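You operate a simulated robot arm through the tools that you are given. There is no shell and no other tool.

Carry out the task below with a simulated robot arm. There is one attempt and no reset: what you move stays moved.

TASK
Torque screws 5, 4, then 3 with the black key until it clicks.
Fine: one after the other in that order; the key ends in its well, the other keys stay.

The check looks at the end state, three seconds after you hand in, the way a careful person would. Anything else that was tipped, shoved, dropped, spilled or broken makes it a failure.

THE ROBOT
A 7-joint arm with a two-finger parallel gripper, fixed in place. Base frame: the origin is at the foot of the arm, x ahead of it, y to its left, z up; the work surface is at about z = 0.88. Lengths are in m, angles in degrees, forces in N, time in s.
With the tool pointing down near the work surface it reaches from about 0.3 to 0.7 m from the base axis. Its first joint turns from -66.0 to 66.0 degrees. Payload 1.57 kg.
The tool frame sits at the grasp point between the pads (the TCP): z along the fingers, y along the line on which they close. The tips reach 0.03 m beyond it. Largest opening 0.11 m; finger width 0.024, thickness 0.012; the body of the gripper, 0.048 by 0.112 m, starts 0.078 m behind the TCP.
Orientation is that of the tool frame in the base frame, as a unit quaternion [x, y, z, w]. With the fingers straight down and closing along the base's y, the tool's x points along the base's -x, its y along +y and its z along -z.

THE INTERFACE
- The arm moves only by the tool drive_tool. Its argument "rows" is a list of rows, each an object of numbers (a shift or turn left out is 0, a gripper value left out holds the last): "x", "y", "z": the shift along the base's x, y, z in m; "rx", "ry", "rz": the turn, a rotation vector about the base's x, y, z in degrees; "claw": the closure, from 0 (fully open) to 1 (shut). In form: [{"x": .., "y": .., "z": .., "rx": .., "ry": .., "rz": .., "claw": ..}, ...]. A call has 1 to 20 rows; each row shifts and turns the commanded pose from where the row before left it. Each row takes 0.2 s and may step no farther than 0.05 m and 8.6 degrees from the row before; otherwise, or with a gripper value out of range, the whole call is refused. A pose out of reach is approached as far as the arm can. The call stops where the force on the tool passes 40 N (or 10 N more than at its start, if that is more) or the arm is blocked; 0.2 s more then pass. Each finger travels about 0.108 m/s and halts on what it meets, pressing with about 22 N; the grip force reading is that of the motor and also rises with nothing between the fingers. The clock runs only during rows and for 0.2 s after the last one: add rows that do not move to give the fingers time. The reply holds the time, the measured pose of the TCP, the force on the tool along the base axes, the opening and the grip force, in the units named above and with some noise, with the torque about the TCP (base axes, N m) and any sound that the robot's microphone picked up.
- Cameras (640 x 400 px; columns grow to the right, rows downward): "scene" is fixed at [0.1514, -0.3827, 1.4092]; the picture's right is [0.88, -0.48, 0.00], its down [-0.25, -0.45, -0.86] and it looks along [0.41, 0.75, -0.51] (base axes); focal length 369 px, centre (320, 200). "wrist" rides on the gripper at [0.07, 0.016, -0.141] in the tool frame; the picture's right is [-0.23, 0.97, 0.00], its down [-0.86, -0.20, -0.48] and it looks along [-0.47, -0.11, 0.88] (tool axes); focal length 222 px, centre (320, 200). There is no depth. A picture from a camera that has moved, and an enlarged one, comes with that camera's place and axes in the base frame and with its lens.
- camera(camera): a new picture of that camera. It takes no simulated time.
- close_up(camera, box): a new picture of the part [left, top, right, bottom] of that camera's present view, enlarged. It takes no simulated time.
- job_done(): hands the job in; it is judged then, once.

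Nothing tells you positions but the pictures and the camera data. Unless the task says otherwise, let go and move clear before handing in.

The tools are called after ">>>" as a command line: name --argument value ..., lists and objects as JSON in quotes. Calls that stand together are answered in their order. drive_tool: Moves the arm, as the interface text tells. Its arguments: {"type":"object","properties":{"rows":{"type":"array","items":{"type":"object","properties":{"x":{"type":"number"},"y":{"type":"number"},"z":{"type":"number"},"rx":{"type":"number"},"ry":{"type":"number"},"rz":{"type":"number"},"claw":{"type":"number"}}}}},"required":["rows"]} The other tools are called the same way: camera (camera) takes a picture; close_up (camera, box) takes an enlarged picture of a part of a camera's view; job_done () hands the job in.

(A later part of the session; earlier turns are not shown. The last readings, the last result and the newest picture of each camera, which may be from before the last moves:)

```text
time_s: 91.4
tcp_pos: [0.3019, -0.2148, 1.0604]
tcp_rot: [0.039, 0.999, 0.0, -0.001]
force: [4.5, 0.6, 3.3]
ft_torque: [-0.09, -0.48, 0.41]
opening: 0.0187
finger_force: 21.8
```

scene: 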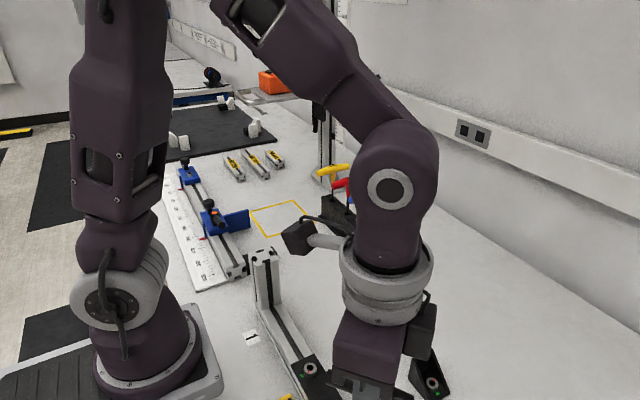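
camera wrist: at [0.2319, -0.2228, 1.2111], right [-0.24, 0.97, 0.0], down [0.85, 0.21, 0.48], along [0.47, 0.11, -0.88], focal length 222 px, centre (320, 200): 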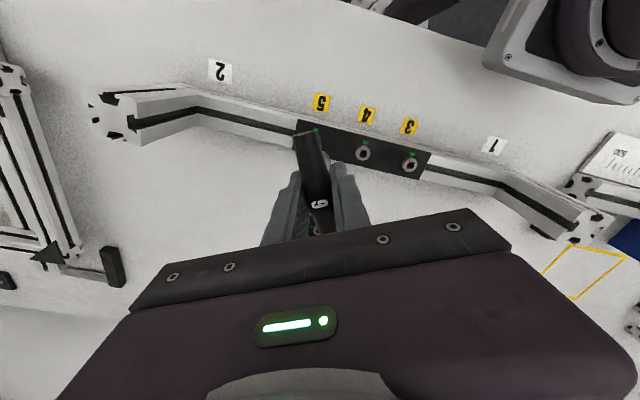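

>>> drive_tool --rows '[{"x": 0.0003, "rz": -1}, {"rz": -1}]'

>>> drive_tool --rows '[{"rz": -0.4}]'

>>> drive_tool --rows '[{"rz": -0.4}]'

>>> drive_tool --rows '[{"rz": -0.4}]'

>>> drive_tool --rows '[{"rz": -0.4}]'

```text
time_s: 92.0
tcp_pos: [0.2999, -0.2143, 1.0594]
tcp_rot: [0.056, 0.998, 0.0, 0.001]
force: [-0.2, -0.8, 16.1]
ft_torque: [-0.13, 0.0, 0.51]
opening: 0.0188
finger_force: 22.0
```

```text
time_s: 92.4
tcp_pos: [0.302, -0.2135, 1.06]
tcp_rot: [0.06, 0.998, 0.0, 0.0]
force: [1.3, -1.2, 8.4]
ft_torque: [-0.09, -0.22, 0.48]
opening: 0.0191
finger_force: 22.3
```

```text
time_s: 92.8
tcp_pos: [0.3004, -0.2137, 1.0596]
tcp_rot: [0.064, 0.998, -0.001, -0.001]
force: [2.1, -1.8, -3.1]
ft_torque: [-0.24, -0.19, 0.5]
opening: 0.0188
finger_force: 22.0
```

```text
time_s: 93.2
tcp_pos: [0.3031, -0.2135, 1.0599]
tcp_rot: [0.067, 0.998, 0.0, 0.0]
force: [-0.5, -0.7, -2.0]
ft_torque: [0.01, -0.09, 0.5]
opening: 0.0188
finger_force: 21.5
```

```text
time_s: 93.6
tcp_pos: [0.3015, -0.2137, 1.0605]
tcp_rot: [0.069, 0.998, 0.0, 0.0]
force: [-0.1, -1.3, -2.1]
ft_torque: [-0.02, 0.04, 0.56]
opening: 0.0187
finger_force: 21.9
```

>>> drive_tool --rows '[{"rz": -0.3}]'

>>> drive_tool --rows '[{"rz": -0.3}]'

>>> drive_tool --rows '[{"rz": -0.3}]'

>>> drive_tool --rows '[{"rz": -0.3}]'

```text
time_s: 94.0
tcp_pos: [0.3011, -0.2134, 1.061]
tcp_rot: [0.073, 0.997, 0.0, 0.0]
force: [-0.6, -1.1, -1.9]
ft_torque: [-0.23, 0.08, 0.5]
opening: 0.0186
finger_force: 22.0
```

```text
time_s: 94.4
tcp_pos: [0.3012, -0.2146, 1.0613]
tcp_rot: [0.076, 0.997, 0.0, 0.0]
force: [-0.6, -1.1, -0.7]
ft_torque: [-0.09, -0.04, -0.04]
opening: 0.0188
finger_force: 22.4
```

```text
time_s: 94.8
tcp_pos: [0.3012, -0.2134, 1.0593]
tcp_rot: [0.078, 0.997, 0.0, 0.0]
force: [-0.5, -1.3, -1.8]
ft_torque: [-0.07, 0.04, 0.03]
opening: 0.0191
finger_force: 21.8
```

```text
time_s: 95.2
tcp_pos: [0.3012, -0.2146, 1.0599]
tcp_rot: [0.082, 0.997, 0.0, -0.001]
force: [-0.7, -1.3, -1.4]
ft_torque: [-0.1, 0.04, 0.02]
opening: 0.019
finger_force: 21.8
```

The release came again at about 0.53 N·m during a 0.3° step: a sharp drop to zero with the red mark dead centre in the green. That drop is the key's limiter clicking over, and the microphone just isn't reporting it. Screw 5 is done, so I'll lift out and go to screw 4 at yaw +16°.

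>>> drive_tool --rows '[{"z": 0.003}, {"z": 0.007}, {"z": 0.01}, {"z": 0.008}, {"y": 0.03, "rz": 8.4}, {"y": 0.035, "rz": 8.4}, {"rz": 8.4}, {}, {}]'

>>> close_up --camera "wrist" --box '[314, 126, 334, 146]'

>>> camera --camera "wrist"

```text
time_s: 97.2
tcp_pos: [0.3014, -0.149, 1.0859]
tcp_rot: [-0.139, 0.99, 0.0, 0.0]
force: [0.1, 0.9, -2.4]
ft_torque: [-0.02, 0.02, -0.01]
opening: 0.0188
finger_force: 22.2
```

```text
16.00 times, centred on (324, 136) of wrist
camera zoom: at [0.2294, -0.1521, 1.2286], right [-0.05, 1.0, 0.0], down [0.88, 0.04, 0.48], along [0.48, 0.02, -0.88], focal length 3554 px, centre (256, 1224)
```

zoom: 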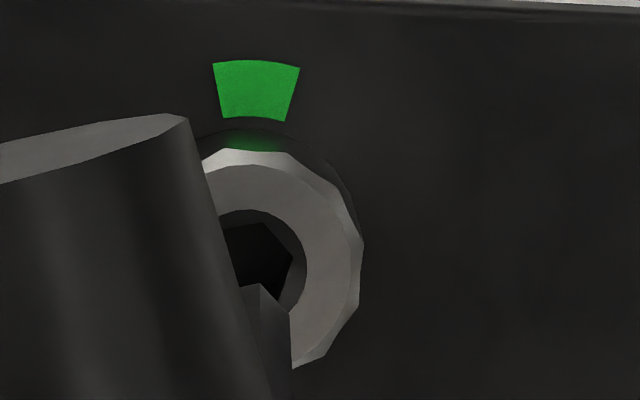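

```text
taken
camera wrist: at [0.2294, -0.1521, 1.2286], right [-0.05, 1.0, 0.0], down [0.88, 0.04, 0.48], along [0.48, 0.02, -0.88], focal length 222 px, centre (320, 200)
```

wrist: 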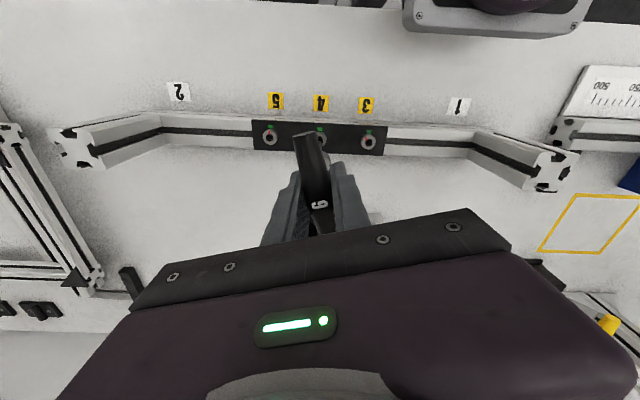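

I'm well centred over screw 4, with tip and hole matching to about 0.1 mm. I'll go down in stages.

>>> drive_tool --rows '[{"z": -0.006}, {"z": -0.006}, {"z": -0.004}, {}, {}]'

>>> close_up --camera "wrist" --box '[318, 134, 328, 146]'

```text
time_s: 98.4
tcp_pos: [0.3012, -0.1491, 1.0708]
tcp_rot: [-0.138, 0.99, 0.0, 0.0]
force: [0.5, -0.3, -2.3]
ft_torque: [-0.03, 0.01, 0.0]
opening: 0.0187
finger_force: 21.8
```

```text
16.00 times, centred on (323, 140) of wrist
camera zoom: at [0.2297, -0.1516, 1.2134], right [-0.05, 1.0, 0.0], down [0.88, 0.04, 0.48], along [0.48, 0.02, -0.88], focal length 3554 px, centre (272, 1160)
```

zoom: 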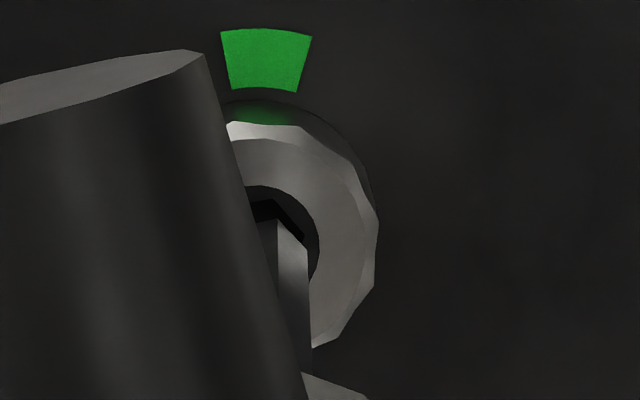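

>>> drive_tool --rows '[{"y": -0.0003}, {"z": -0.002}, {"z": -0.002}, {"z": -0.001}, {}]'

>>> close_up --camera "wrist" --box '[318, 134, 328, 146]'

```text
time_s: 99.6
tcp_pos: [0.3012, -0.1489, 1.066]
tcp_rot: [-0.138, 0.99, 0.0, 0.0]
force: [0.4, -0.2, -1.7]
ft_torque: [0.04, -0.02, -0.04]
opening: 0.0189
finger_force: 21.8
```

```text
16.00 times, centred on (323, 140) of wrist
camera zoom: at [0.2299, -0.1518, 1.2083], right [-0.05, 1.0, 0.0], down [0.88, 0.04, 0.48], along [0.48, 0.02, -0.88], focal length 3554 px, centre (272, 1160)
```

zoom: 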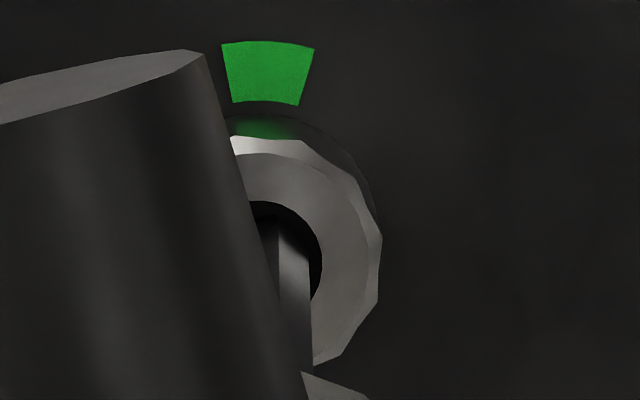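

>>> drive_tool --rows '[{"z": -0.0015}, {"z": -0.0015}, {"z": -0.001}, {}]'

```text
time_s: 100.6
tcp_pos: [0.3013, -0.1493, 1.0619]
tcp_rot: [-0.138, 0.99, 0.0, 0.001]
force: [0.6, 0.3, -1.1]
ft_torque: [0.01, 0.01, 0.01]
opening: 0.0188
finger_force: 21.8
```

>>> drive_tool --rows '[{"z": -0.001}, {"z": -0.001}, {}]'

```text
time_s: 101.4
tcp_pos: [0.3011, -0.1488, 1.0616]
tcp_rot: [-0.138, 0.99, 0.0, 0.0]
force: [0.6, -0.3, -1.0]
ft_torque: [-0.04, 0.0, 0.02]
opening: 0.0185
finger_force: 21.7
```

>>> drive_tool --rows '[{"z": -0.0008}, {"z": -0.0005}, {}]'

>>> close_up --camera "wrist" --box '[318, 134, 328, 146]'

```text
time_s: 102.2
tcp_pos: [0.3013, -0.1484, 1.0592]
tcp_rot: [-0.139, 0.99, 0.0, 0.0]
force: [-0.6, 1.5, 8.7]
ft_torque: [0.22, 0.05, -0.01]
opening: 0.019
finger_force: 22.0
```

```text
16.00 times, centred on (323, 140) of wrist
camera zoom: at [0.2295, -0.1523, 1.2015], right [-0.05, 1.0, 0.0], down [0.88, 0.04, 0.48], along [0.48, 0.02, -0.88], focal length 3554 px, centre (272, 1160)
```

zoom: 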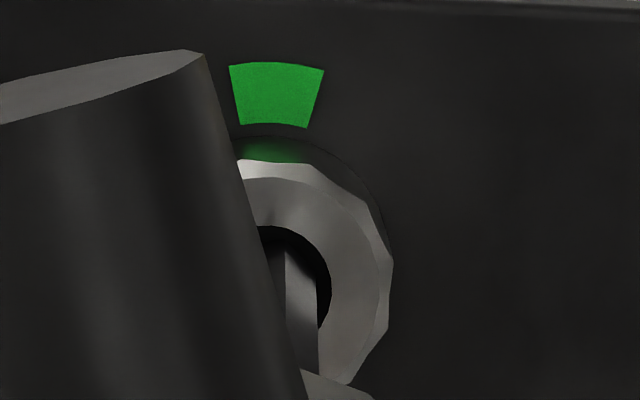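

The key is seated in screw 4 with light floor contact. I'll turn clockwise and watch the torque and any sound.

>>> drive_tool --rows '[{"z": 0.0003, "rz": -4}, {"rz": -4}, {"rz": -4}, {"rz": -4}, {"rz": -4}, {}]'

>>> close_up --camera "wrist" --box '[318, 134, 328, 146]'

```text
time_s: 103.6
tcp_pos: [0.301, -0.1488, 1.0597]
tcp_rot: [0.036, 0.999, 0.0, 0.0]
force: [-0.7, 1.1, 16.6]
ft_torque: [0.11, 0.13, 0.11]
opening: 0.0187
finger_force: 21.8
```

```text
16.00 times, centred on (323, 140) of wrist
camera zoom: at [0.233, -0.1274, 1.2014], right [0.3, 0.96, 0.0], down [0.84, -0.26, 0.48], along [0.46, -0.14, -0.88], focal length 3554 px, centre (272, 1160)
```

zoom: 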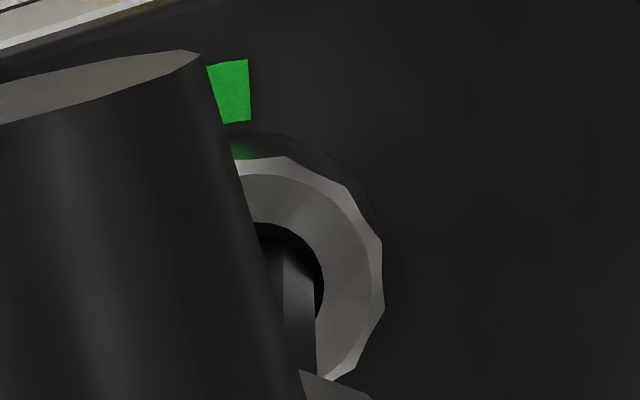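

>>> drive_tool --rows '[{"rz": -4}, {"rz": -4}, {"rz": -4}, {"rz": -4}, {}]'

```text
time_s: 104.8
tcp_pos: [0.3009, -0.1511, 1.0594]
tcp_rot: [0.175, 0.985, 0.001, 0.0]
force: [1.0, -1.7, 13.5]
ft_torque: [-0.22, -0.17, 0.22]
opening: 0.019
finger_force: 22.2
```

>>> drive_tool --rows '[{"y": -0.0002, "rz": -3}, {"rz": -3}, {"rz": -3}, {}]'

>>> close_up --camera "wrist" --box '[318, 134, 328, 146]'

```text
time_s: 105.8
tcp_pos: [0.3013, -0.1491, 1.0589]
tcp_rot: [0.251, 0.968, 0.0, 0.0]
force: [1.3, -1.8, 3.9]
ft_torque: [-0.25, -0.1, 0.18]
opening: 0.0188
finger_force: 22.0
```

```text
16.00 times, centred on (323, 140) of wrist
camera zoom: at [0.2484, -0.1009, 1.2015], right [0.67, 0.74, 0.0], down [0.65, -0.59, 0.48], along [0.35, -0.32, -0.88], focal length 3554 px, centre (272, 1160)
```

zoom: 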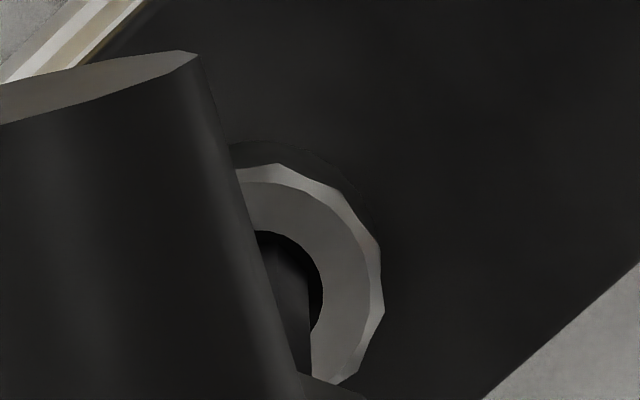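

>>> drive_tool --rows '[{"y": -0.0002, "rz": -2}, {"rz": -2}, {"rz": -2}, {}]'

```text
time_s: 106.8
tcp_pos: [0.3015, -0.1497, 1.0598]
tcp_rot: [0.302, 0.953, 0.001, 0.0]
force: [1.6, -4.3, -2.4]
ft_torque: [-0.5, -0.2, 0.26]
opening: 0.0186
finger_force: 22.1
```

>>> drive_tool --rows '[{"x": 0.0001, "y": -0.0004, "z": -0.0003, "rz": -1.5}, {"rz": -1.5}, {}]'

```text
time_s: 107.6
tcp_pos: [0.3001, -0.1497, 1.0595]
tcp_rot: [0.327, 0.945, 0.001, -0.001]
force: [-1.6, 2.1, 3.6]
ft_torque: [0.2, 0.19, 0.23]
opening: 0.0189
finger_force: 22.1
```

>>> drive_tool --rows '[{"rz": -1.5}, {"rz": -1.5}, {}]'

```text
time_s: 108.4
tcp_pos: [0.3011, -0.151, 1.0595]
tcp_rot: [0.351, 0.936, -0.001, 0.0]
force: [-0.3, 0.1, 1.8]
ft_torque: [0.02, 0.09, 0.35]
opening: 0.0187
finger_force: 22.0
```

Torque is rising at 0.35 N·m, so screw 4 has reached its end. I'll take small steps now.

>>> drive_tool --rows '[{"rz": -1}, {"rz": -1}, {}]'

>>> drive_tool --rows '[{"rz": -1}, {}]'

>>> drive_tool --rows '[{"rz": -0.7}, {}]'

```text
time_s: 109.2
tcp_pos: [0.3, -0.1495, 1.0588]
tcp_rot: [0.367, 0.93, -0.001, 0.001]
force: [-2.3, 1.3, 21.4]
ft_torque: [0.16, 0.25, 0.39]
opening: 0.019
finger_force: 21.6
```

```text
time_s: 109.8
tcp_pos: [0.3007, -0.1504, 1.0602]
tcp_rot: [0.376, 0.927, -0.001, 0.001]
force: [-1.5, -0.6, 25.5]
ft_torque: [0.01, 0.07, 0.43]
opening: 0.0187
finger_force: 21.7
```

```text
time_s: 110.4
tcp_pos: [0.3017, -0.1508, 1.0597]
tcp_rot: [0.38, 0.925, 0.0, 0.0]
force: [-2.2, -0.4, 28.5]
ft_torque: [-0.01, 0.22, 0.47]
opening: 0.0188
finger_force: 21.4
```

>>> drive_tool --rows '[{"z": 0.0007, "rz": -0.7}, {}]'

>>> drive_tool --rows '[{"rz": -0.7}, {}]'

>>> drive_tool --rows '[{"rz": -0.7}, {}]'

```text
time_s: 111.0
tcp_pos: [0.3021, -0.1509, 1.06]
tcp_rot: [0.387, 0.922, 0.0, -0.001]
force: [0.1, -4.1, -1.6]
ft_torque: [-0.5, -0.18, 0.51]
opening: 0.0186
finger_force: 22.0
```

```text
time_s: 111.6
tcp_pos: [0.3023, -0.1493, 1.059]
tcp_rot: [0.393, 0.919, 0.001, -0.001]
force: [-0.1, 0.1, -1.9]
ft_torque: [0.04, -0.01, 0.5]
opening: 0.0189
finger_force: 21.9
```

```text
time_s: 112.2
tcp_pos: [0.3017, -0.1492, 1.0599]
tcp_rot: [0.397, 0.918, 0.0, 0.0]
force: [-1.0, -0.7, -1.6]
ft_torque: [-0.04, -0.02, 0.54]
opening: 0.0189
finger_force: 21.7
```

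>>> drive_tool --rows '[{"rz": -0.7}, {}]'

>>> drive_tool --rows '[{"rz": -0.5}, {}]'

```text
time_s: 112.8
tcp_pos: [0.3006, -0.15, 1.0604]
tcp_rot: [0.403, 0.915, 0.0, 0.0]
force: [1.5, 0.1, -1.7]
ft_torque: [-0.02, 0.01, 0.54]
opening: 0.0187
finger_force: 22.2
```

```text
time_s: 113.4
tcp_pos: [0.3016, -0.15, 1.0599]
tcp_rot: [0.407, 0.913, -0.001, 0.0]
force: [0.4, -0.6, -1.6]
ft_torque: [0.0, -0.01, 0.01]
opening: 0.0189
finger_force: 21.4
```

Screw 4 behaved identically: the torque rose to 0.54 N·m and then dropped sharply to zero. So the limiter is a property of the key. I'll lift out, check screw 4's mark, and move on to screw 3 at yaw +10.5°.

>>> drive_tool --rows '[{"z": 0.003}, {"z": 0.007}, {"z": 0.01}, {"z": 0.008}, {"rz": 8.4}, {"rz": 8.4}, {"rz": 8.4}, {"rz": 8.4}, {"rz": 8.4}, {"rz": 8.4}, {"rz": 8.1}, {}, {}]'

>>> close_up --camera "wrist" --box '[314, 126, 334, 146]'

>>> camera --camera "wrist"

```text
time_s: 116.2
tcp_pos: [0.3016, -0.1503, 1.0874]
tcp_rot: [-0.091, 0.996, 0.0, 0.0]
force: [-0.4, -0.1, -1.9]
ft_torque: [0.01, 0.0, -0.01]
opening: 0.0188
finger_force: 22.0
```

```text
16.00 times, centred on (324, 136) of wrist
camera zoom: at [0.2299, -0.1465, 1.2297], right [0.05, 1.0, 0.0], down [0.88, -0.04, 0.48], along [0.48, -0.02, -0.88], focal length 3554 px, centre (256, 1224)
```

zoom: 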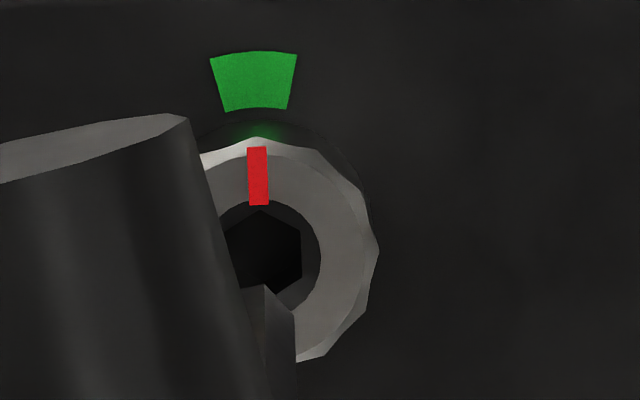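

```text
taken
camera wrist: at [0.2299, -0.1465, 1.2297], right [0.05, 1.0, 0.0], down [0.88, -0.04, 0.48], along [0.48, -0.02, -0.88], focal length 222 px, centre (320, 200)
```

wrist: 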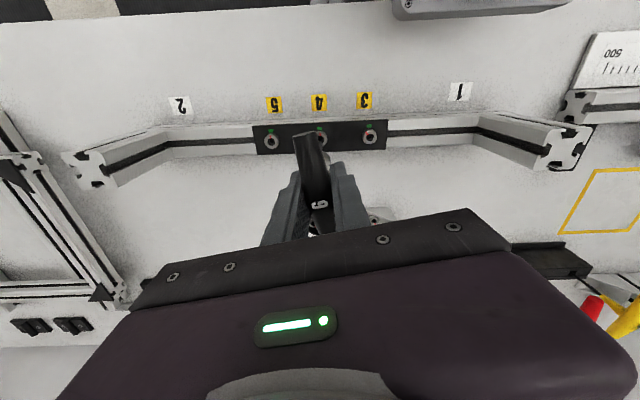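

Screw 4's mark is centred in the green. Now I'll move over screw 3, where both cameras can see the tip.

>>> drive_tool --rows '[{"y": 0.03}, {"y": 0.036}, {}, {}]'

>>> close_up --camera "wrist" --box '[314, 126, 334, 146]'

>>> close_up --camera "scene" --box '[296, 345, 326, 385]'

```text
time_s: 117.2
tcp_pos: [0.3001, -0.0845, 1.09]
tcp_rot: [-0.091, 0.996, 0.0, 0.0]
force: [0.3, -0.7, -1.1]
ft_torque: [0.02, 0.02, 0.02]
opening: 0.0189
finger_force: 22.4
```

```text
16.00 times, centred on (324, 136) of wrist
camera zoom: at [0.2284, -0.0804, 1.2315], right [0.05, 1.0, 0.0], down [0.88, -0.04, 0.48], along [0.48, -0.02, -0.88], focal length 3554 px, centre (256, 1224)
```

zoom: 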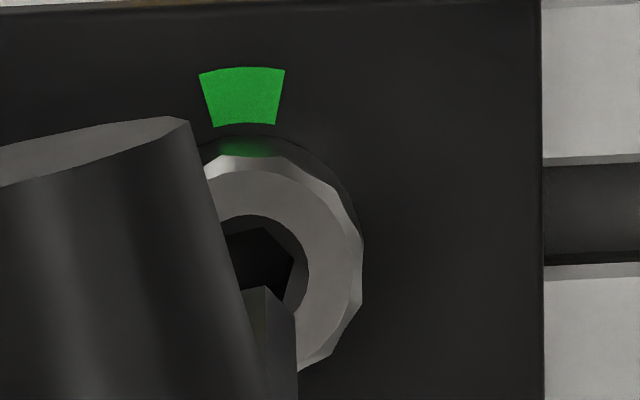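

```text
10.00 times, centred on (311, 365) of scene
camera zoom: at [0.1514, -0.3827, 1.4092], right [0.88, -0.48, 0.0], down [-0.25, -0.45, -0.86], along [0.41, 0.75, -0.51], focal length 3688 px, centre (410, -1450)
```

zoom: 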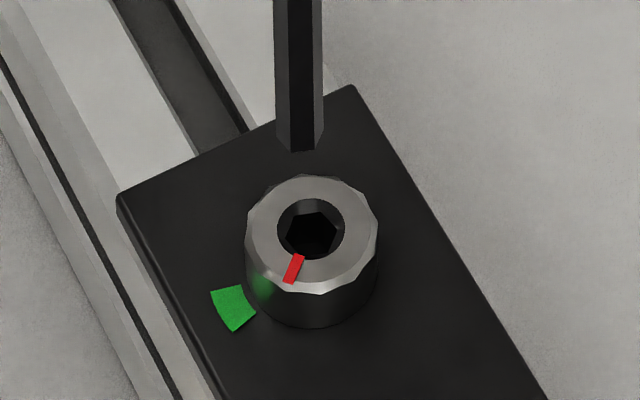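

Both views say the tip needs about +1.3 mm in x. I'll correct and lower in stages.

>>> drive_tool --rows '[{"x": 0.0013, "y": 0.0001}, {}, {"z": -0.007}, {"z": -0.007}, {}, {}]'

>>> close_up --camera "wrist" --box '[318, 134, 328, 146]'

>>> close_up --camera "scene" --box '[302, 352, 322, 376]'

```text
time_s: 118.6
tcp_pos: [0.3005, -0.0847, 1.0746]
tcp_rot: [-0.09, 0.996, 0.0, 0.0]
force: [-0.2, 0.3, -2.2]
ft_torque: [-0.01, 0.0, 0.01]
opening: 0.0188
finger_force: 21.7
```

```text
16.00 times, centred on (323, 140) of wrist
camera zoom: at [0.23, -0.0797, 1.2168], right [0.05, 1.0, 0.0], down [0.88, -0.04, 0.48], along [0.48, -0.02, -0.88], focal length 3554 px, centre (272, 1160)
```

zoom: 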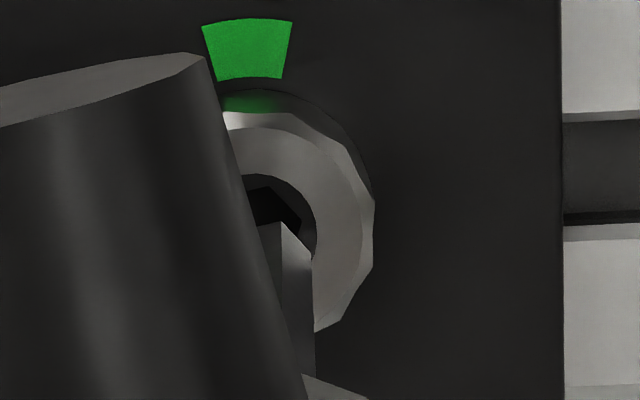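

```text
16.00 times, centred on (312, 364) of scene
camera zoom: at [0.1514, -0.3827, 1.4092], right [0.88, -0.48, 0.0], down [-0.25, -0.45, -0.86], along [0.41, 0.75, -0.51], focal length 5902 px, centre (448, -2424)
```

zoom: 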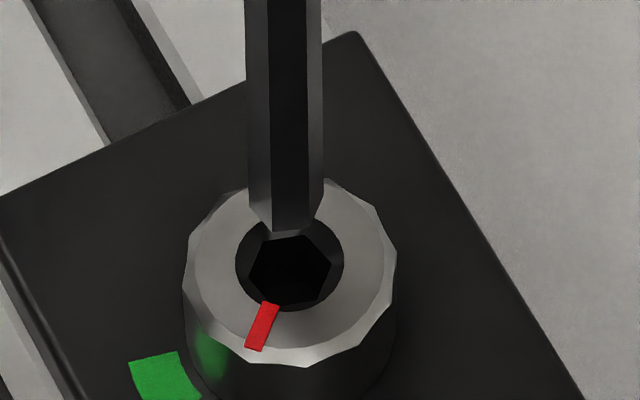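

The scene view shows the tip right over the socket mouth. I'll make a small trim and insert.

>>> drive_tool --rows '[{"x": -0.0004, "y": -0.0008}, {}, {"z": -0.003}, {"z": -0.003}, {}]'

>>> close_up --camera "wrist" --box '[318, 134, 328, 146]'

>>> close_up --camera "scene" --box '[302, 352, 322, 376]'

```text
time_s: 119.8
tcp_pos: [0.3014, -0.0854, 1.0675]
tcp_rot: [-0.091, 0.996, 0.0, 0.0]
force: [0.2, -0.8, -2.0]
ft_torque: [0.04, 0.01, 0.04]
opening: 0.0188
finger_force: 22.0
```

```text
16.00 times, centred on (323, 140) of wrist
camera zoom: at [0.2304, -0.0804, 1.2097], right [0.05, 1.0, 0.0], down [0.88, -0.04, 0.48], along [0.48, -0.02, -0.88], focal length 3554 px, centre (272, 1160)
```

zoom: 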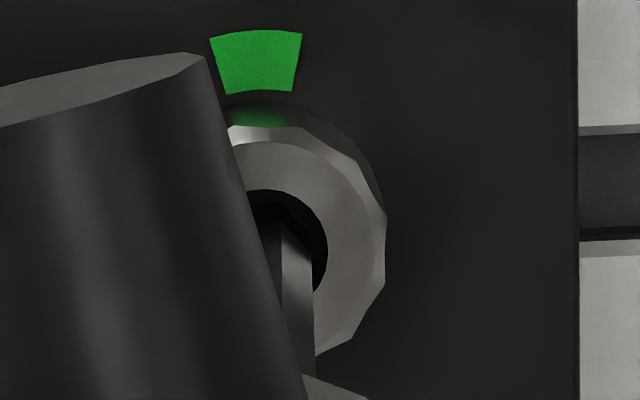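

```text
16.00 times, centred on (312, 364) of scene
camera zoom: at [0.1514, -0.3827, 1.4092], right [0.88, -0.48, 0.0], down [-0.25, -0.45, -0.86], along [0.41, 0.75, -0.51], focal length 5902 px, centre (448, -2424)
```

zoom: 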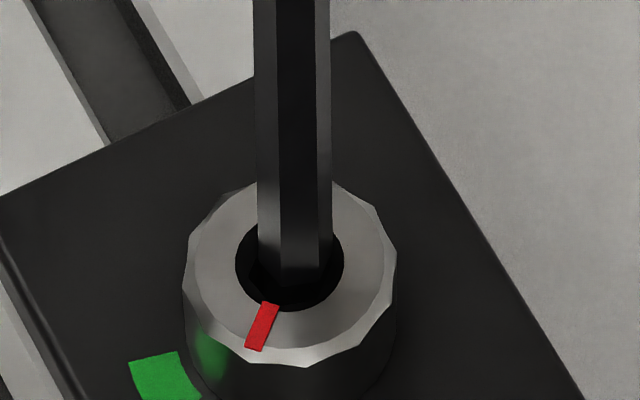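

The tip is entering screw 3's socket. I'll trim x slightly and go down to the floor.

>>> drive_tool --rows '[{"x": -0.0004}, {"z": -0.002}, {"z": -0.002}, {"z": -0.001}, {}]'

>>> close_up --camera "scene" --box '[302, 352, 322, 376]'

```text
time_s: 121.0
tcp_pos: [0.3022, -0.0856, 1.0622]
tcp_rot: [-0.091, 0.996, 0.0, 0.0]
force: [0.1, 1.3, -1.9]
ft_torque: [0.06, 0.08, 0.05]
opening: 0.0188
finger_force: 21.6
```

```text
16.00 times, centred on (312, 364) of scene
camera zoom: at [0.1514, -0.3827, 1.4092], right [0.88, -0.48, 0.0], down [-0.25, -0.45, -0.86], along [0.41, 0.75, -0.51], focal length 5902 px, centre (448, -2424)
```

zoom: 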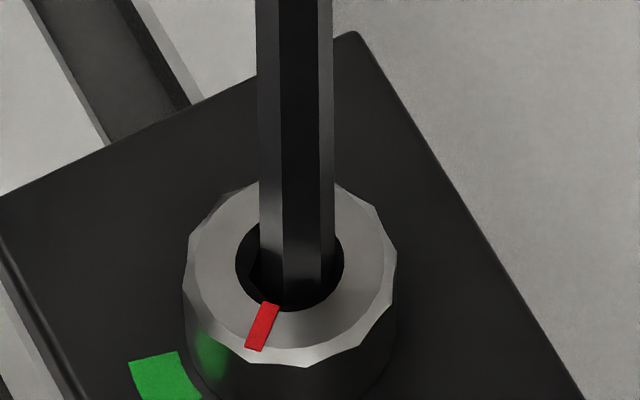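

>>> drive_tool --rows '[{"x": -0.0004, "y": 0.0002}, {"z": -0.001}, {"z": -0.001}, {}]'

>>> close_up --camera "scene" --box '[302, 352, 322, 376]'

```text
time_s: 122.0
tcp_pos: [0.301, -0.0845, 1.0605]
tcp_rot: [-0.091, 0.996, -0.001, -0.001]
force: [-0.3, -0.7, -1.8]
ft_torque: [0.0, -0.01, 0.02]
opening: 0.0187
finger_force: 21.9
```

```text
16.00 times, centred on (312, 364) of scene
camera zoom: at [0.1514, -0.3827, 1.4092], right [0.88, -0.48, 0.0], down [-0.25, -0.45, -0.86], along [0.41, 0.75, -0.51], focal length 5902 px, centre (448, -2424)
```

zoom: 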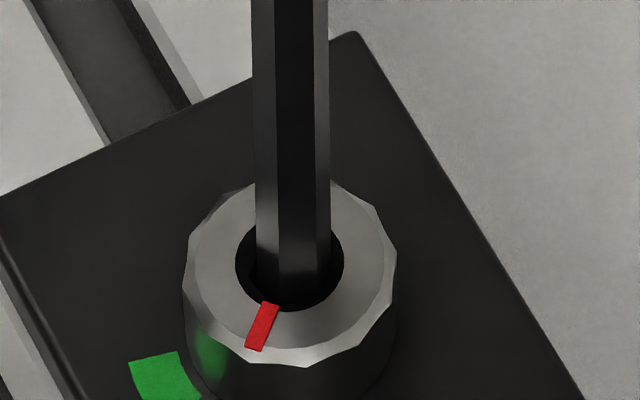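

>>> drive_tool --rows '[{"z": -0.0007}, {"z": -0.0005}, {}]'

```text
time_s: 122.8
tcp_pos: [0.3023, -0.0838, 1.0583]
tcp_rot: [-0.091, 0.996, 0.0, 0.001]
force: [-0.7, -1.4, 13.6]
ft_torque: [-0.04, 0.12, 0.02]
opening: 0.0189
finger_force: 21.5
```

Seated in screw 3 at about 15 N. I'll turn clockwise now, with the scene camera watching the mark.

>>> drive_tool --rows '[{"z": 0.0004, "rz": -4}, {"rz": -4}, {"rz": -4}, {"rz": -4}, {}]'

>>> close_up --camera "scene" --box '[302, 352, 322, 376]'

```text
time_s: 124.0
tcp_pos: [0.3015, -0.0845, 1.0599]
tcp_rot: [0.049, 0.999, -0.001, 0.0]
force: [-0.4, -0.3, -1.4]
ft_torque: [-0.04, 0.06, 0.1]
opening: 0.0188
finger_force: 22.2
```

```text
16.00 times, centred on (312, 364) of scene
camera zoom: at [0.1514, -0.3827, 1.4092], right [0.88, -0.48, 0.0], down [-0.25, -0.45, -0.86], along [0.41, 0.75, -0.51], focal length 5902 px, centre (448, -2424)
```

zoom: 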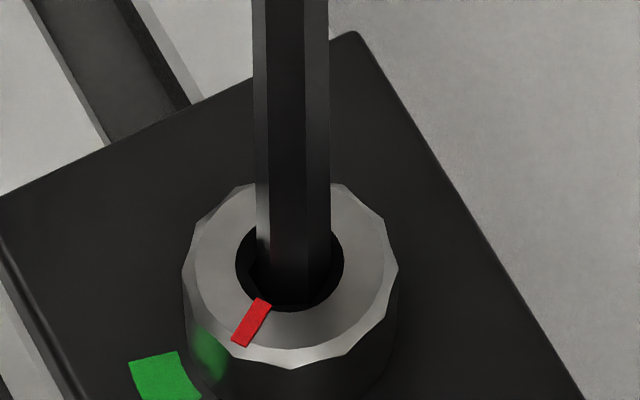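

The screw is turning with the key. I'll continue.

>>> drive_tool --rows '[{"rz": -4}, {"rz": -4}, {"rz": -4}, {"rz": -3}, {}]'

>>> close_up --camera "scene" --box '[302, 352, 322, 376]'

```text
time_s: 125.2
tcp_pos: [0.3023, -0.085, 1.0599]
tcp_rot: [0.179, 0.984, 0.0, 0.0]
force: [-1.5, -0.5, -1.5]
ft_torque: [-0.1, 0.15, 0.2]
opening: 0.0191
finger_force: 22.2
```

```text
16.00 times, centred on (312, 364) of scene
camera zoom: at [0.1513, -0.3827, 1.4092], right [0.88, -0.48, 0.0], down [-0.25, -0.45, -0.86], along [0.41, 0.75, -0.51], focal length 5902 px, centre (448, -2424)
```

zoom: 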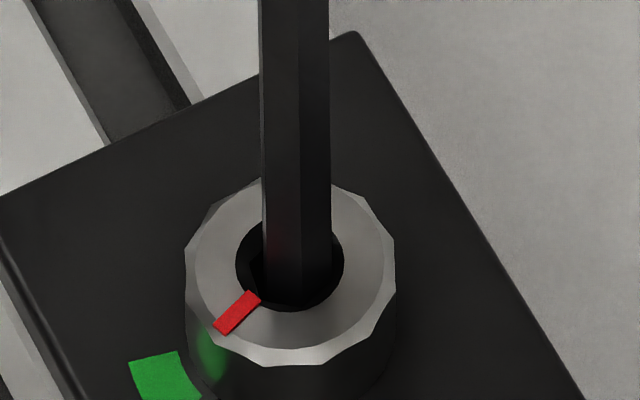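

>>> drive_tool --rows '[{"x": -0.0001, "rz": -3}, {"rz": -3}, {"rz": -3}, {"rz": -3}, {}]'

>>> close_up --camera "scene" --box '[302, 352, 322, 376]'

```text
time_s: 126.4
tcp_pos: [0.3008, -0.0845, 1.0601]
tcp_rot: [0.281, 0.96, -0.001, 0.0]
force: [0.7, -1.0, -1.5]
ft_torque: [-0.26, -0.12, 0.23]
opening: 0.0187
finger_force: 22.3
```

```text
16.00 times, centred on (312, 364) of scene
camera zoom: at [0.1514, -0.3827, 1.4092], right [0.88, -0.48, 0.0], down [-0.25, -0.45, -0.86], along [0.41, 0.75, -0.51], focal length 5902 px, centre (448, -2424)
```

zoom: 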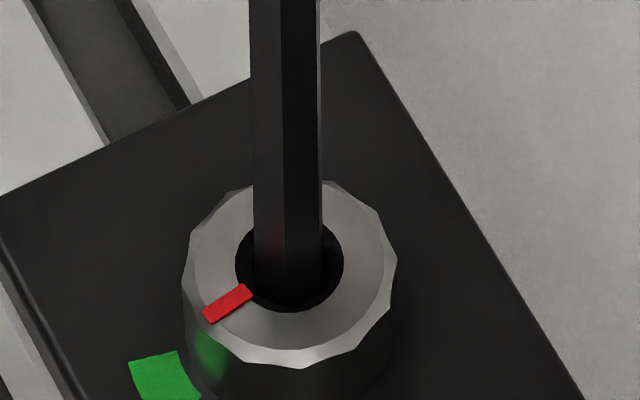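

>>> drive_tool --rows '[{"rz": -2}, {"rz": -2}, {"rz": -2}, {}]'

>>> close_up --camera "scene" --box '[302, 352, 322, 376]'

```text
time_s: 127.4
tcp_pos: [0.3005, -0.0858, 1.0601]
tcp_rot: [0.33, 0.944, 0.001, 0.0]
force: [-0.4, 0.0, -1.8]
ft_torque: [0.04, 0.0, 0.24]
opening: 0.0188
finger_force: 22.7
```

```text
16.00 times, centred on (312, 364) of scene
camera zoom: at [0.1514, -0.3827, 1.4092], right [0.88, -0.48, 0.0], down [-0.25, -0.45, -0.86], along [0.41, 0.75, -0.51], focal length 5902 px, centre (448, -2424)
```

zoom: 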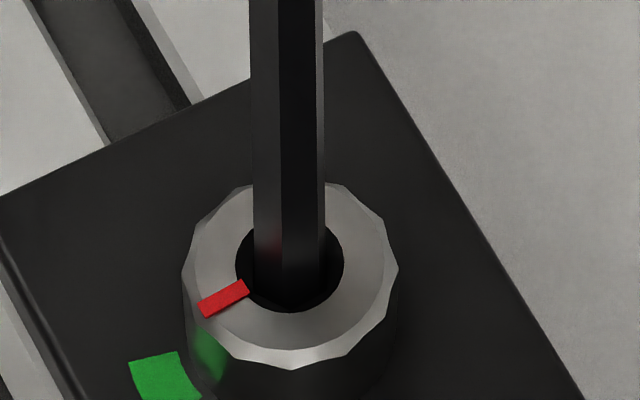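

Screw 3's mark has reached 180°, the middle of the green, and the torque is now building. I'll take small steps to the release.

>>> drive_tool --rows '[{"rz": -1.5}, {"rz": -1.5}, {}]'

>>> drive_tool --rows '[{"rz": -1}, {"rz": -1}, {}]'

>>> drive_tool --rows '[{"rz": -1}, {}]'

>>> close_up --camera "scene" --box '[302, 352, 322, 376]'

```text
time_s: 128.2
tcp_pos: [0.3007, -0.0843, 1.0597]
tcp_rot: [0.355, 0.935, -0.001, 0.0]
force: [0.3, -1.7, -2.2]
ft_torque: [-0.26, -0.04, 0.27]
opening: 0.0186
finger_force: 21.7
```

```text
time_s: 129.0
tcp_pos: [0.3015, -0.0843, 1.0605]
tcp_rot: [0.372, 0.928, 0.001, 0.0]
force: [-0.7, -2.0, -2.3]
ft_torque: [-0.26, -0.04, 0.32]
opening: 0.0188
finger_force: 22.4
```

```text
time_s: 129.6
tcp_pos: [0.3013, -0.0832, 1.0602]
tcp_rot: [0.379, 0.926, 0.0, -0.001]
force: [0.4, -3.5, -2.6]
ft_torque: [-0.41, -0.08, 0.31]
opening: 0.0191
finger_force: 22.0
```

```text
16.00 times, centred on (312, 364) of scene
camera zoom: at [0.1514, -0.3828, 1.4092], right [0.88, -0.48, 0.0], down [-0.25, -0.45, -0.86], along [0.41, 0.75, -0.51], focal length 5902 px, centre (448, -2424)
```

zoom: 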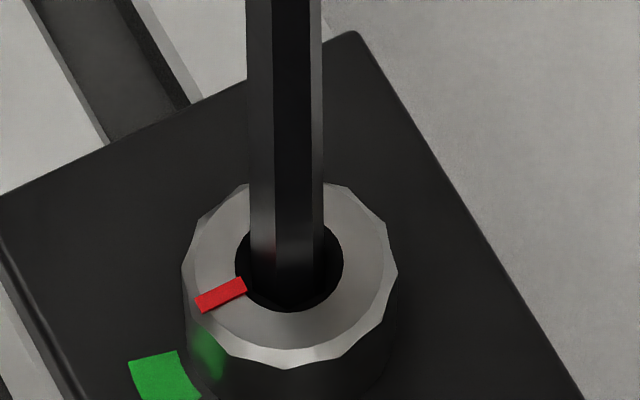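

>>> drive_tool --rows '[{"y": -0.0003, "rz": -1}, {"rz": -1}, {}]'

>>> drive_tool --rows '[{"rz": -1}, {"rz": -1}, {}]'

>>> close_up --camera "scene" --box '[302, 352, 322, 376]'

```text
time_s: 130.4
tcp_pos: [0.3018, -0.0844, 1.06]
tcp_rot: [0.395, 0.919, 0.0, 0.0]
force: [0.4, 0.4, -1.0]
ft_torque: [-0.03, -0.02, 0.4]
opening: 0.0191
finger_force: 21.7
```

```text
time_s: 131.2
tcp_pos: [0.3016, -0.0848, 1.0597]
tcp_rot: [0.412, 0.911, 0.0, 0.001]
force: [1.1, 0.5, -1.7]
ft_torque: [-0.01, 0.01, 0.47]
opening: 0.0189
finger_force: 22.4
```

```text
16.00 times, centred on (312, 364) of scene
camera zoom: at [0.1514, -0.3827, 1.4092], right [0.88, -0.48, 0.0], down [-0.25, -0.45, -0.86], along [0.41, 0.75, -0.51], focal length 5902 px, centre (448, -2424)
```

zoom: 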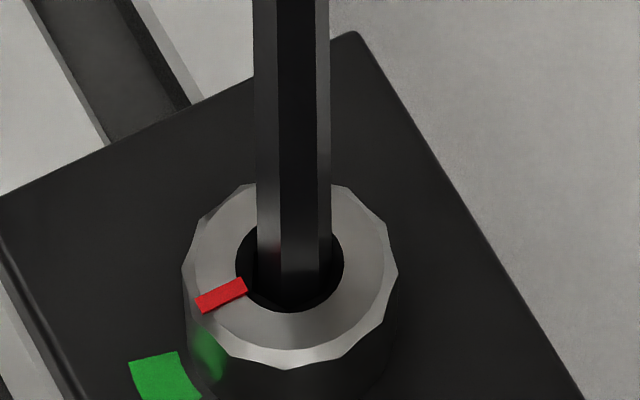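

>>> close_up --camera "scene" --box '[280, 290, 345, 385]'

>>> drive_tool --rows '[{"rz": -1}, {}]'

>>> drive_tool --rows '[{"rz": -0.7}, {}]'

>>> drive_tool --rows '[{"rz": -0.5}, {}]'

```text
4.21 times, centred on (312, 338) of scene
camera zoom: at [0.1514, -0.3827, 1.4092], right [0.88, -0.48, 0.0], down [-0.25, -0.45, -0.86], along [0.41, 0.75, -0.51], focal length 1553 px, centre (352, -379)
```

zoom: 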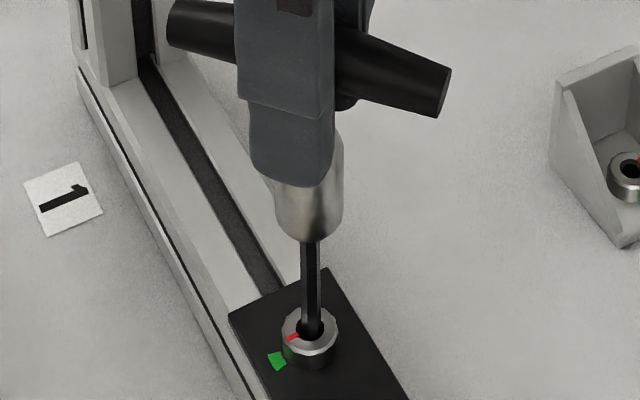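

```text
time_s: 131.8
tcp_pos: [0.3015, -0.0847, 1.0593]
tcp_rot: [0.419, 0.908, 0.0, 0.0]
force: [0.9, 0.5, -2.3]
ft_torque: [0.02, 0.0, 0.52]
opening: 0.0188
finger_force: 21.5
```

```text
time_s: 132.4
tcp_pos: [0.3015, -0.0848, 1.0596]
tcp_rot: [0.424, 0.905, 0.0, 0.0]
force: [-0.8, 0.8, -1.0]
ft_torque: [-0.03, -0.03, 0.5]
opening: 0.0189
finger_force: 21.8
```

```text
time_s: 133.0
tcp_pos: [0.3014, -0.0856, 1.0601]
tcp_rot: [0.429, 0.903, 0.0, 0.0]
force: [-1.5, 1.2, -2.6]
ft_torque: [0.0, 0.18, 0.0]
opening: 0.0187
finger_force: 21.6
```

Released again at about 0.52 N·m. I'll check what changed visually.

>>> close_up --camera "scene" --box '[302, 352, 322, 376]'

>>> close_up --camera "scene" --box '[280, 290, 345, 385]'

>>> camera --camera "scene"

```text
16.00 times, centred on (312, 364) of scene
camera zoom: at [0.1513, -0.3827, 1.4092], right [0.88, -0.48, 0.0], down [-0.25, -0.45, -0.86], along [0.41, 0.75, -0.51], focal length 5902 px, centre (448, -2424)
```

zoom: 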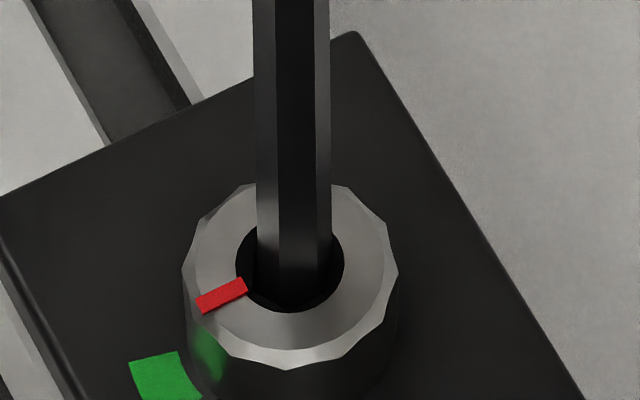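

```text
4.21 times, centred on (312, 338) of scene
camera zoom: at [0.1513, -0.3827, 1.4092], right [0.88, -0.48, 0.0], down [-0.25, -0.45, -0.86], along [0.41, 0.75, -0.51], focal length 1553 px, centre (352, -379)
```

zoom: 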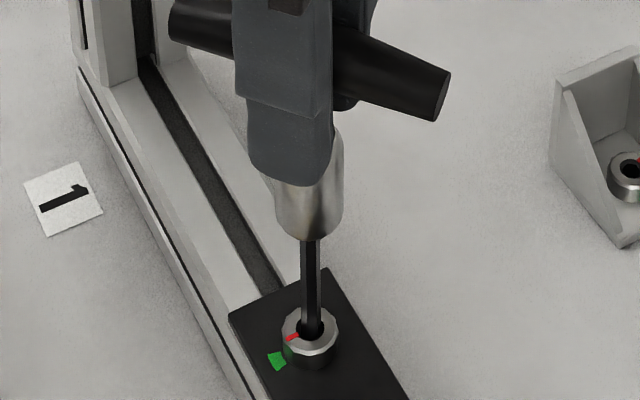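

```text
taken
```

scene: 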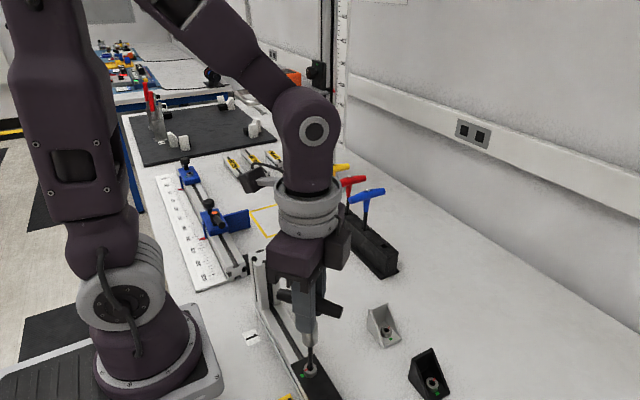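

All three screws now have their red marks in the middle of the green, and each ended with the key's limiter breaking over. Next I'll lift the key straight out and carry it, tip high, back toward its well while returning to yaw 0.

>>> drive_tool --rows '[{"z": 0.003}, {"z": 0.007}, {"z": 0.01}, {"z": 0.02}, {"z": 0.03}, {"z": 0.035}, {"z": 0.035}, {}]'

>>> close_up --camera "scene" --box '[296, 345, 326, 385]'

>>> close_up --camera "scene" --box '[360, 220, 410, 285]'

```text
time_s: 134.8
tcp_pos: [0.3015, -0.0847, 1.2005]
tcp_rot: [0.428, 0.904, -0.001, 0.0]
force: [-0.2, -0.4, -2.3]
ft_torque: [0.03, 0.0, -0.01]
opening: 0.0189
finger_force: 22.0
```

```text
10.00 times, centred on (311, 365) of scene
camera zoom: at [0.1514, -0.3827, 1.4092], right [0.88, -0.48, 0.0], down [-0.25, -0.45, -0.86], along [0.41, 0.75, -0.51], focal length 3688 px, centre (410, -1450)
```

zoom: 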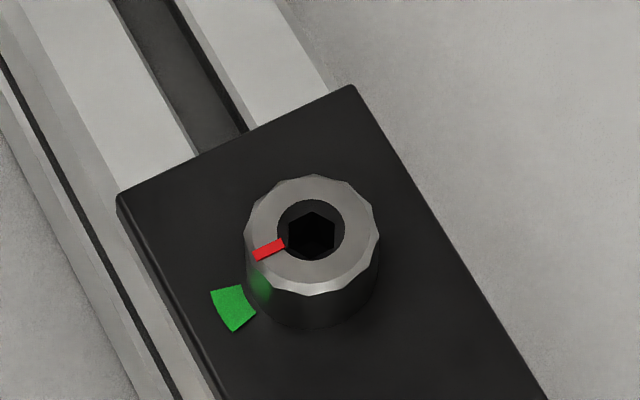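

```text
6.15 times, centred on (385, 252) of scene
camera zoom: at [0.1514, -0.3827, 1.4092], right [0.88, -0.48, 0.0], down [-0.25, -0.45, -0.86], along [0.41, 0.75, -0.51], focal length 2270 px, centre (-80, -123)
```

zoom: 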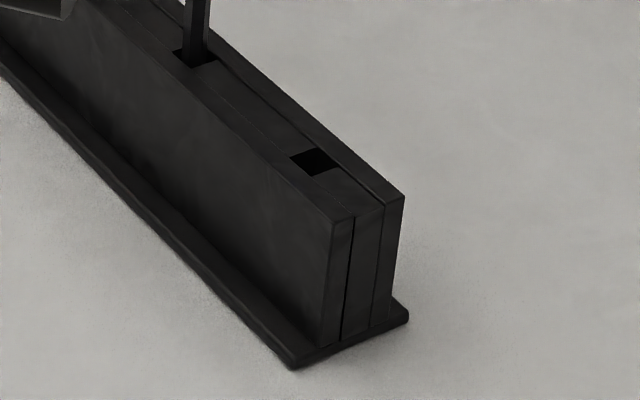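

The marks look right and the well opening is visible. I'll carry the key over it at height, turning back to yaw 0.

>>> drive_tool --rows '[{"x": 0.02, "y": 0.013, "z": 0.01, "rz": 8.4}, {"x": 0.03, "y": 0.02, "rz": 8.4}, {"x": 0.035, "y": 0.023, "rz": 8.5}, {"x": 0.035, "y": 0.023, "rz": 8.5}, {"x": 0.035, "y": 0.023, "rz": 8.5}, {"x": 0.035, "y": 0.023, "rz": 8.5}, {"x": 0.035, "y": 0.023}, {"x": 0.0359, "y": 0.0227}, {}, {}, {}]'

>>> camera --camera "wrist"

>>> close_up --camera "scene" --box '[350, 120, 430, 285]'

```text
time_s: 137.2
tcp_pos: [0.5632, 0.087, 1.2117]
tcp_rot: [-0.001, 1.0, 0.0, 0.0]
force: [-0.1, -0.4, -1.2]
ft_torque: [-0.01, -0.02, 0.04]
opening: 0.0186
finger_force: 21.4
```

```text
taken
camera wrist: at [0.4926, 0.1026, 1.3538], right [0.23, 0.97, 0.0], down [0.86, -0.2, 0.48], along [0.47, -0.11, -0.88], focal length 222 px, centre (320, 200)
```

wrist: 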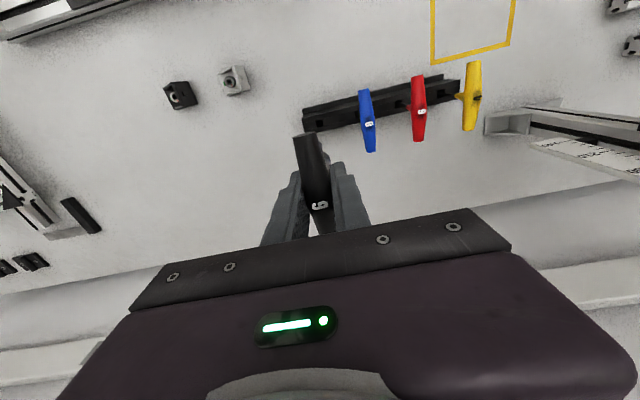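

```text
2.42 times, centred on (390, 202) of scene
camera zoom: at [0.1514, -0.3827, 1.4092], right [0.88, -0.48, 0.0], down [-0.25, -0.45, -0.86], along [0.41, 0.75, -0.51], focal length 894 px, centre (150, 194)
```

zoom: 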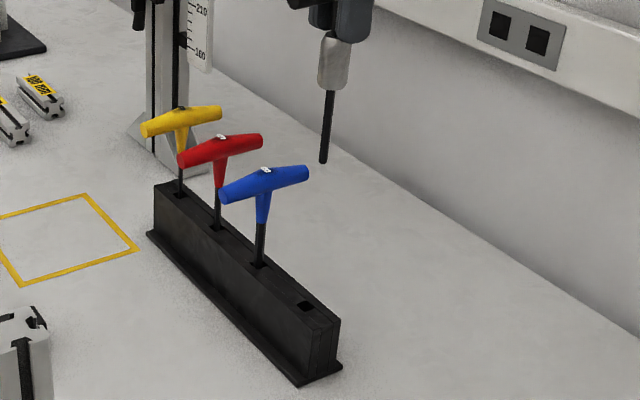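

I'm back at the original xy to within 0.1 mm. I'll lower until the tip is about 2 cm above the rack and check it against the well.

>>> drive_tool --rows '[{"z": -0.03}, {"z": -0.03}, {"z": -0.03}, {"z": -0.03}, {}, {}]'

>>> close_up --camera "scene" --box '[370, 215, 410, 260]'

>>> close_up --camera "wrist" --box '[280, 90, 360, 170]'

```text
time_s: 138.6
tcp_pos: [0.5612, 0.087, 1.0912]
tcp_rot: [0.0, 1.0, 0.0, 0.0]
force: [0.2, 0.1, -1.4]
ft_torque: [0.02, 0.01, -0.03]
opening: 0.0189
finger_force: 22.4
```

```text
8.89 times, centred on (390, 238) of scene
camera zoom: at [0.1514, -0.3827, 1.4092], right [0.88, -0.48, 0.0], down [-0.25, -0.45, -0.86], along [0.41, 0.75, -0.51], focal length 3279 px, centre (-302, -133)
```

zoom: 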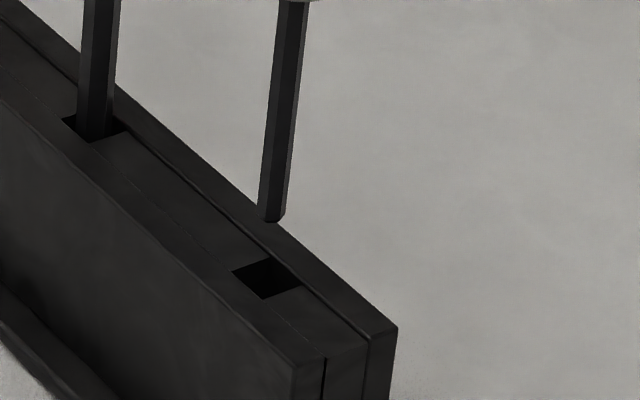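

```text
5.00 times, centred on (320, 130) of wrist
camera zoom: at [0.4915, 0.1039, 1.2316], right [0.23, 0.97, 0.0], down [0.86, -0.2, 0.48], along [0.47, -0.11, -0.88], focal length 1111 px, centre (320, 550)
```

zoom: 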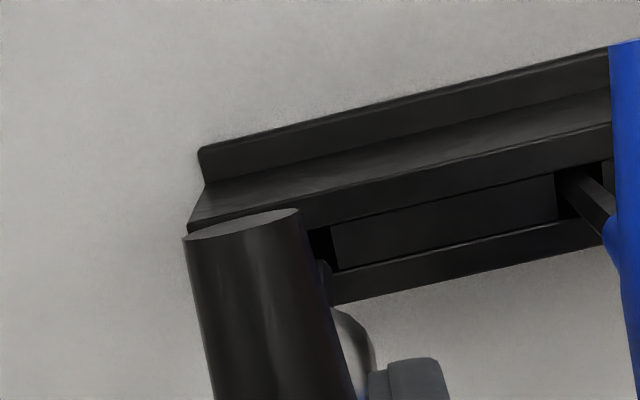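

Sideways, the tip lines up with the well. I'll zoom in tighter to check the clearances before lowering.

>>> close_up --camera "scene" --box '[378, 230, 398, 254]'

>>> close_up --camera "wrist" --box '[312, 130, 332, 150]'

```text
16.00 times, centred on (388, 242) of scene
camera zoom: at [0.1514, -0.3827, 1.4092], right [0.88, -0.48, 0.0], down [-0.25, -0.45, -0.86], along [0.41, 0.75, -0.51], focal length 5902 px, centre (-768, -472)
```

zoom: 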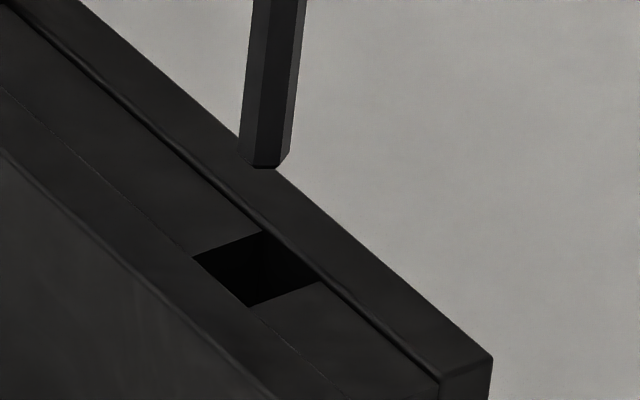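

```text
16.00 times, centred on (322, 140) of wrist
camera zoom: at [0.4915, 0.1039, 1.2316], right [0.23, 0.97, 0.0], down [0.86, -0.2, 0.48], along [0.47, -0.11, -0.88], focal length 3554 px, centre (288, 1160)
```

zoom: 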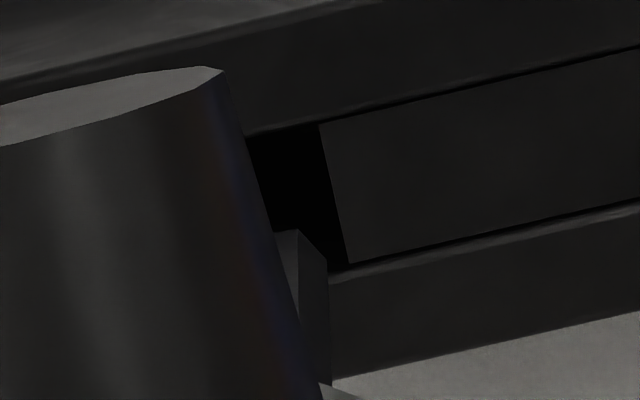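

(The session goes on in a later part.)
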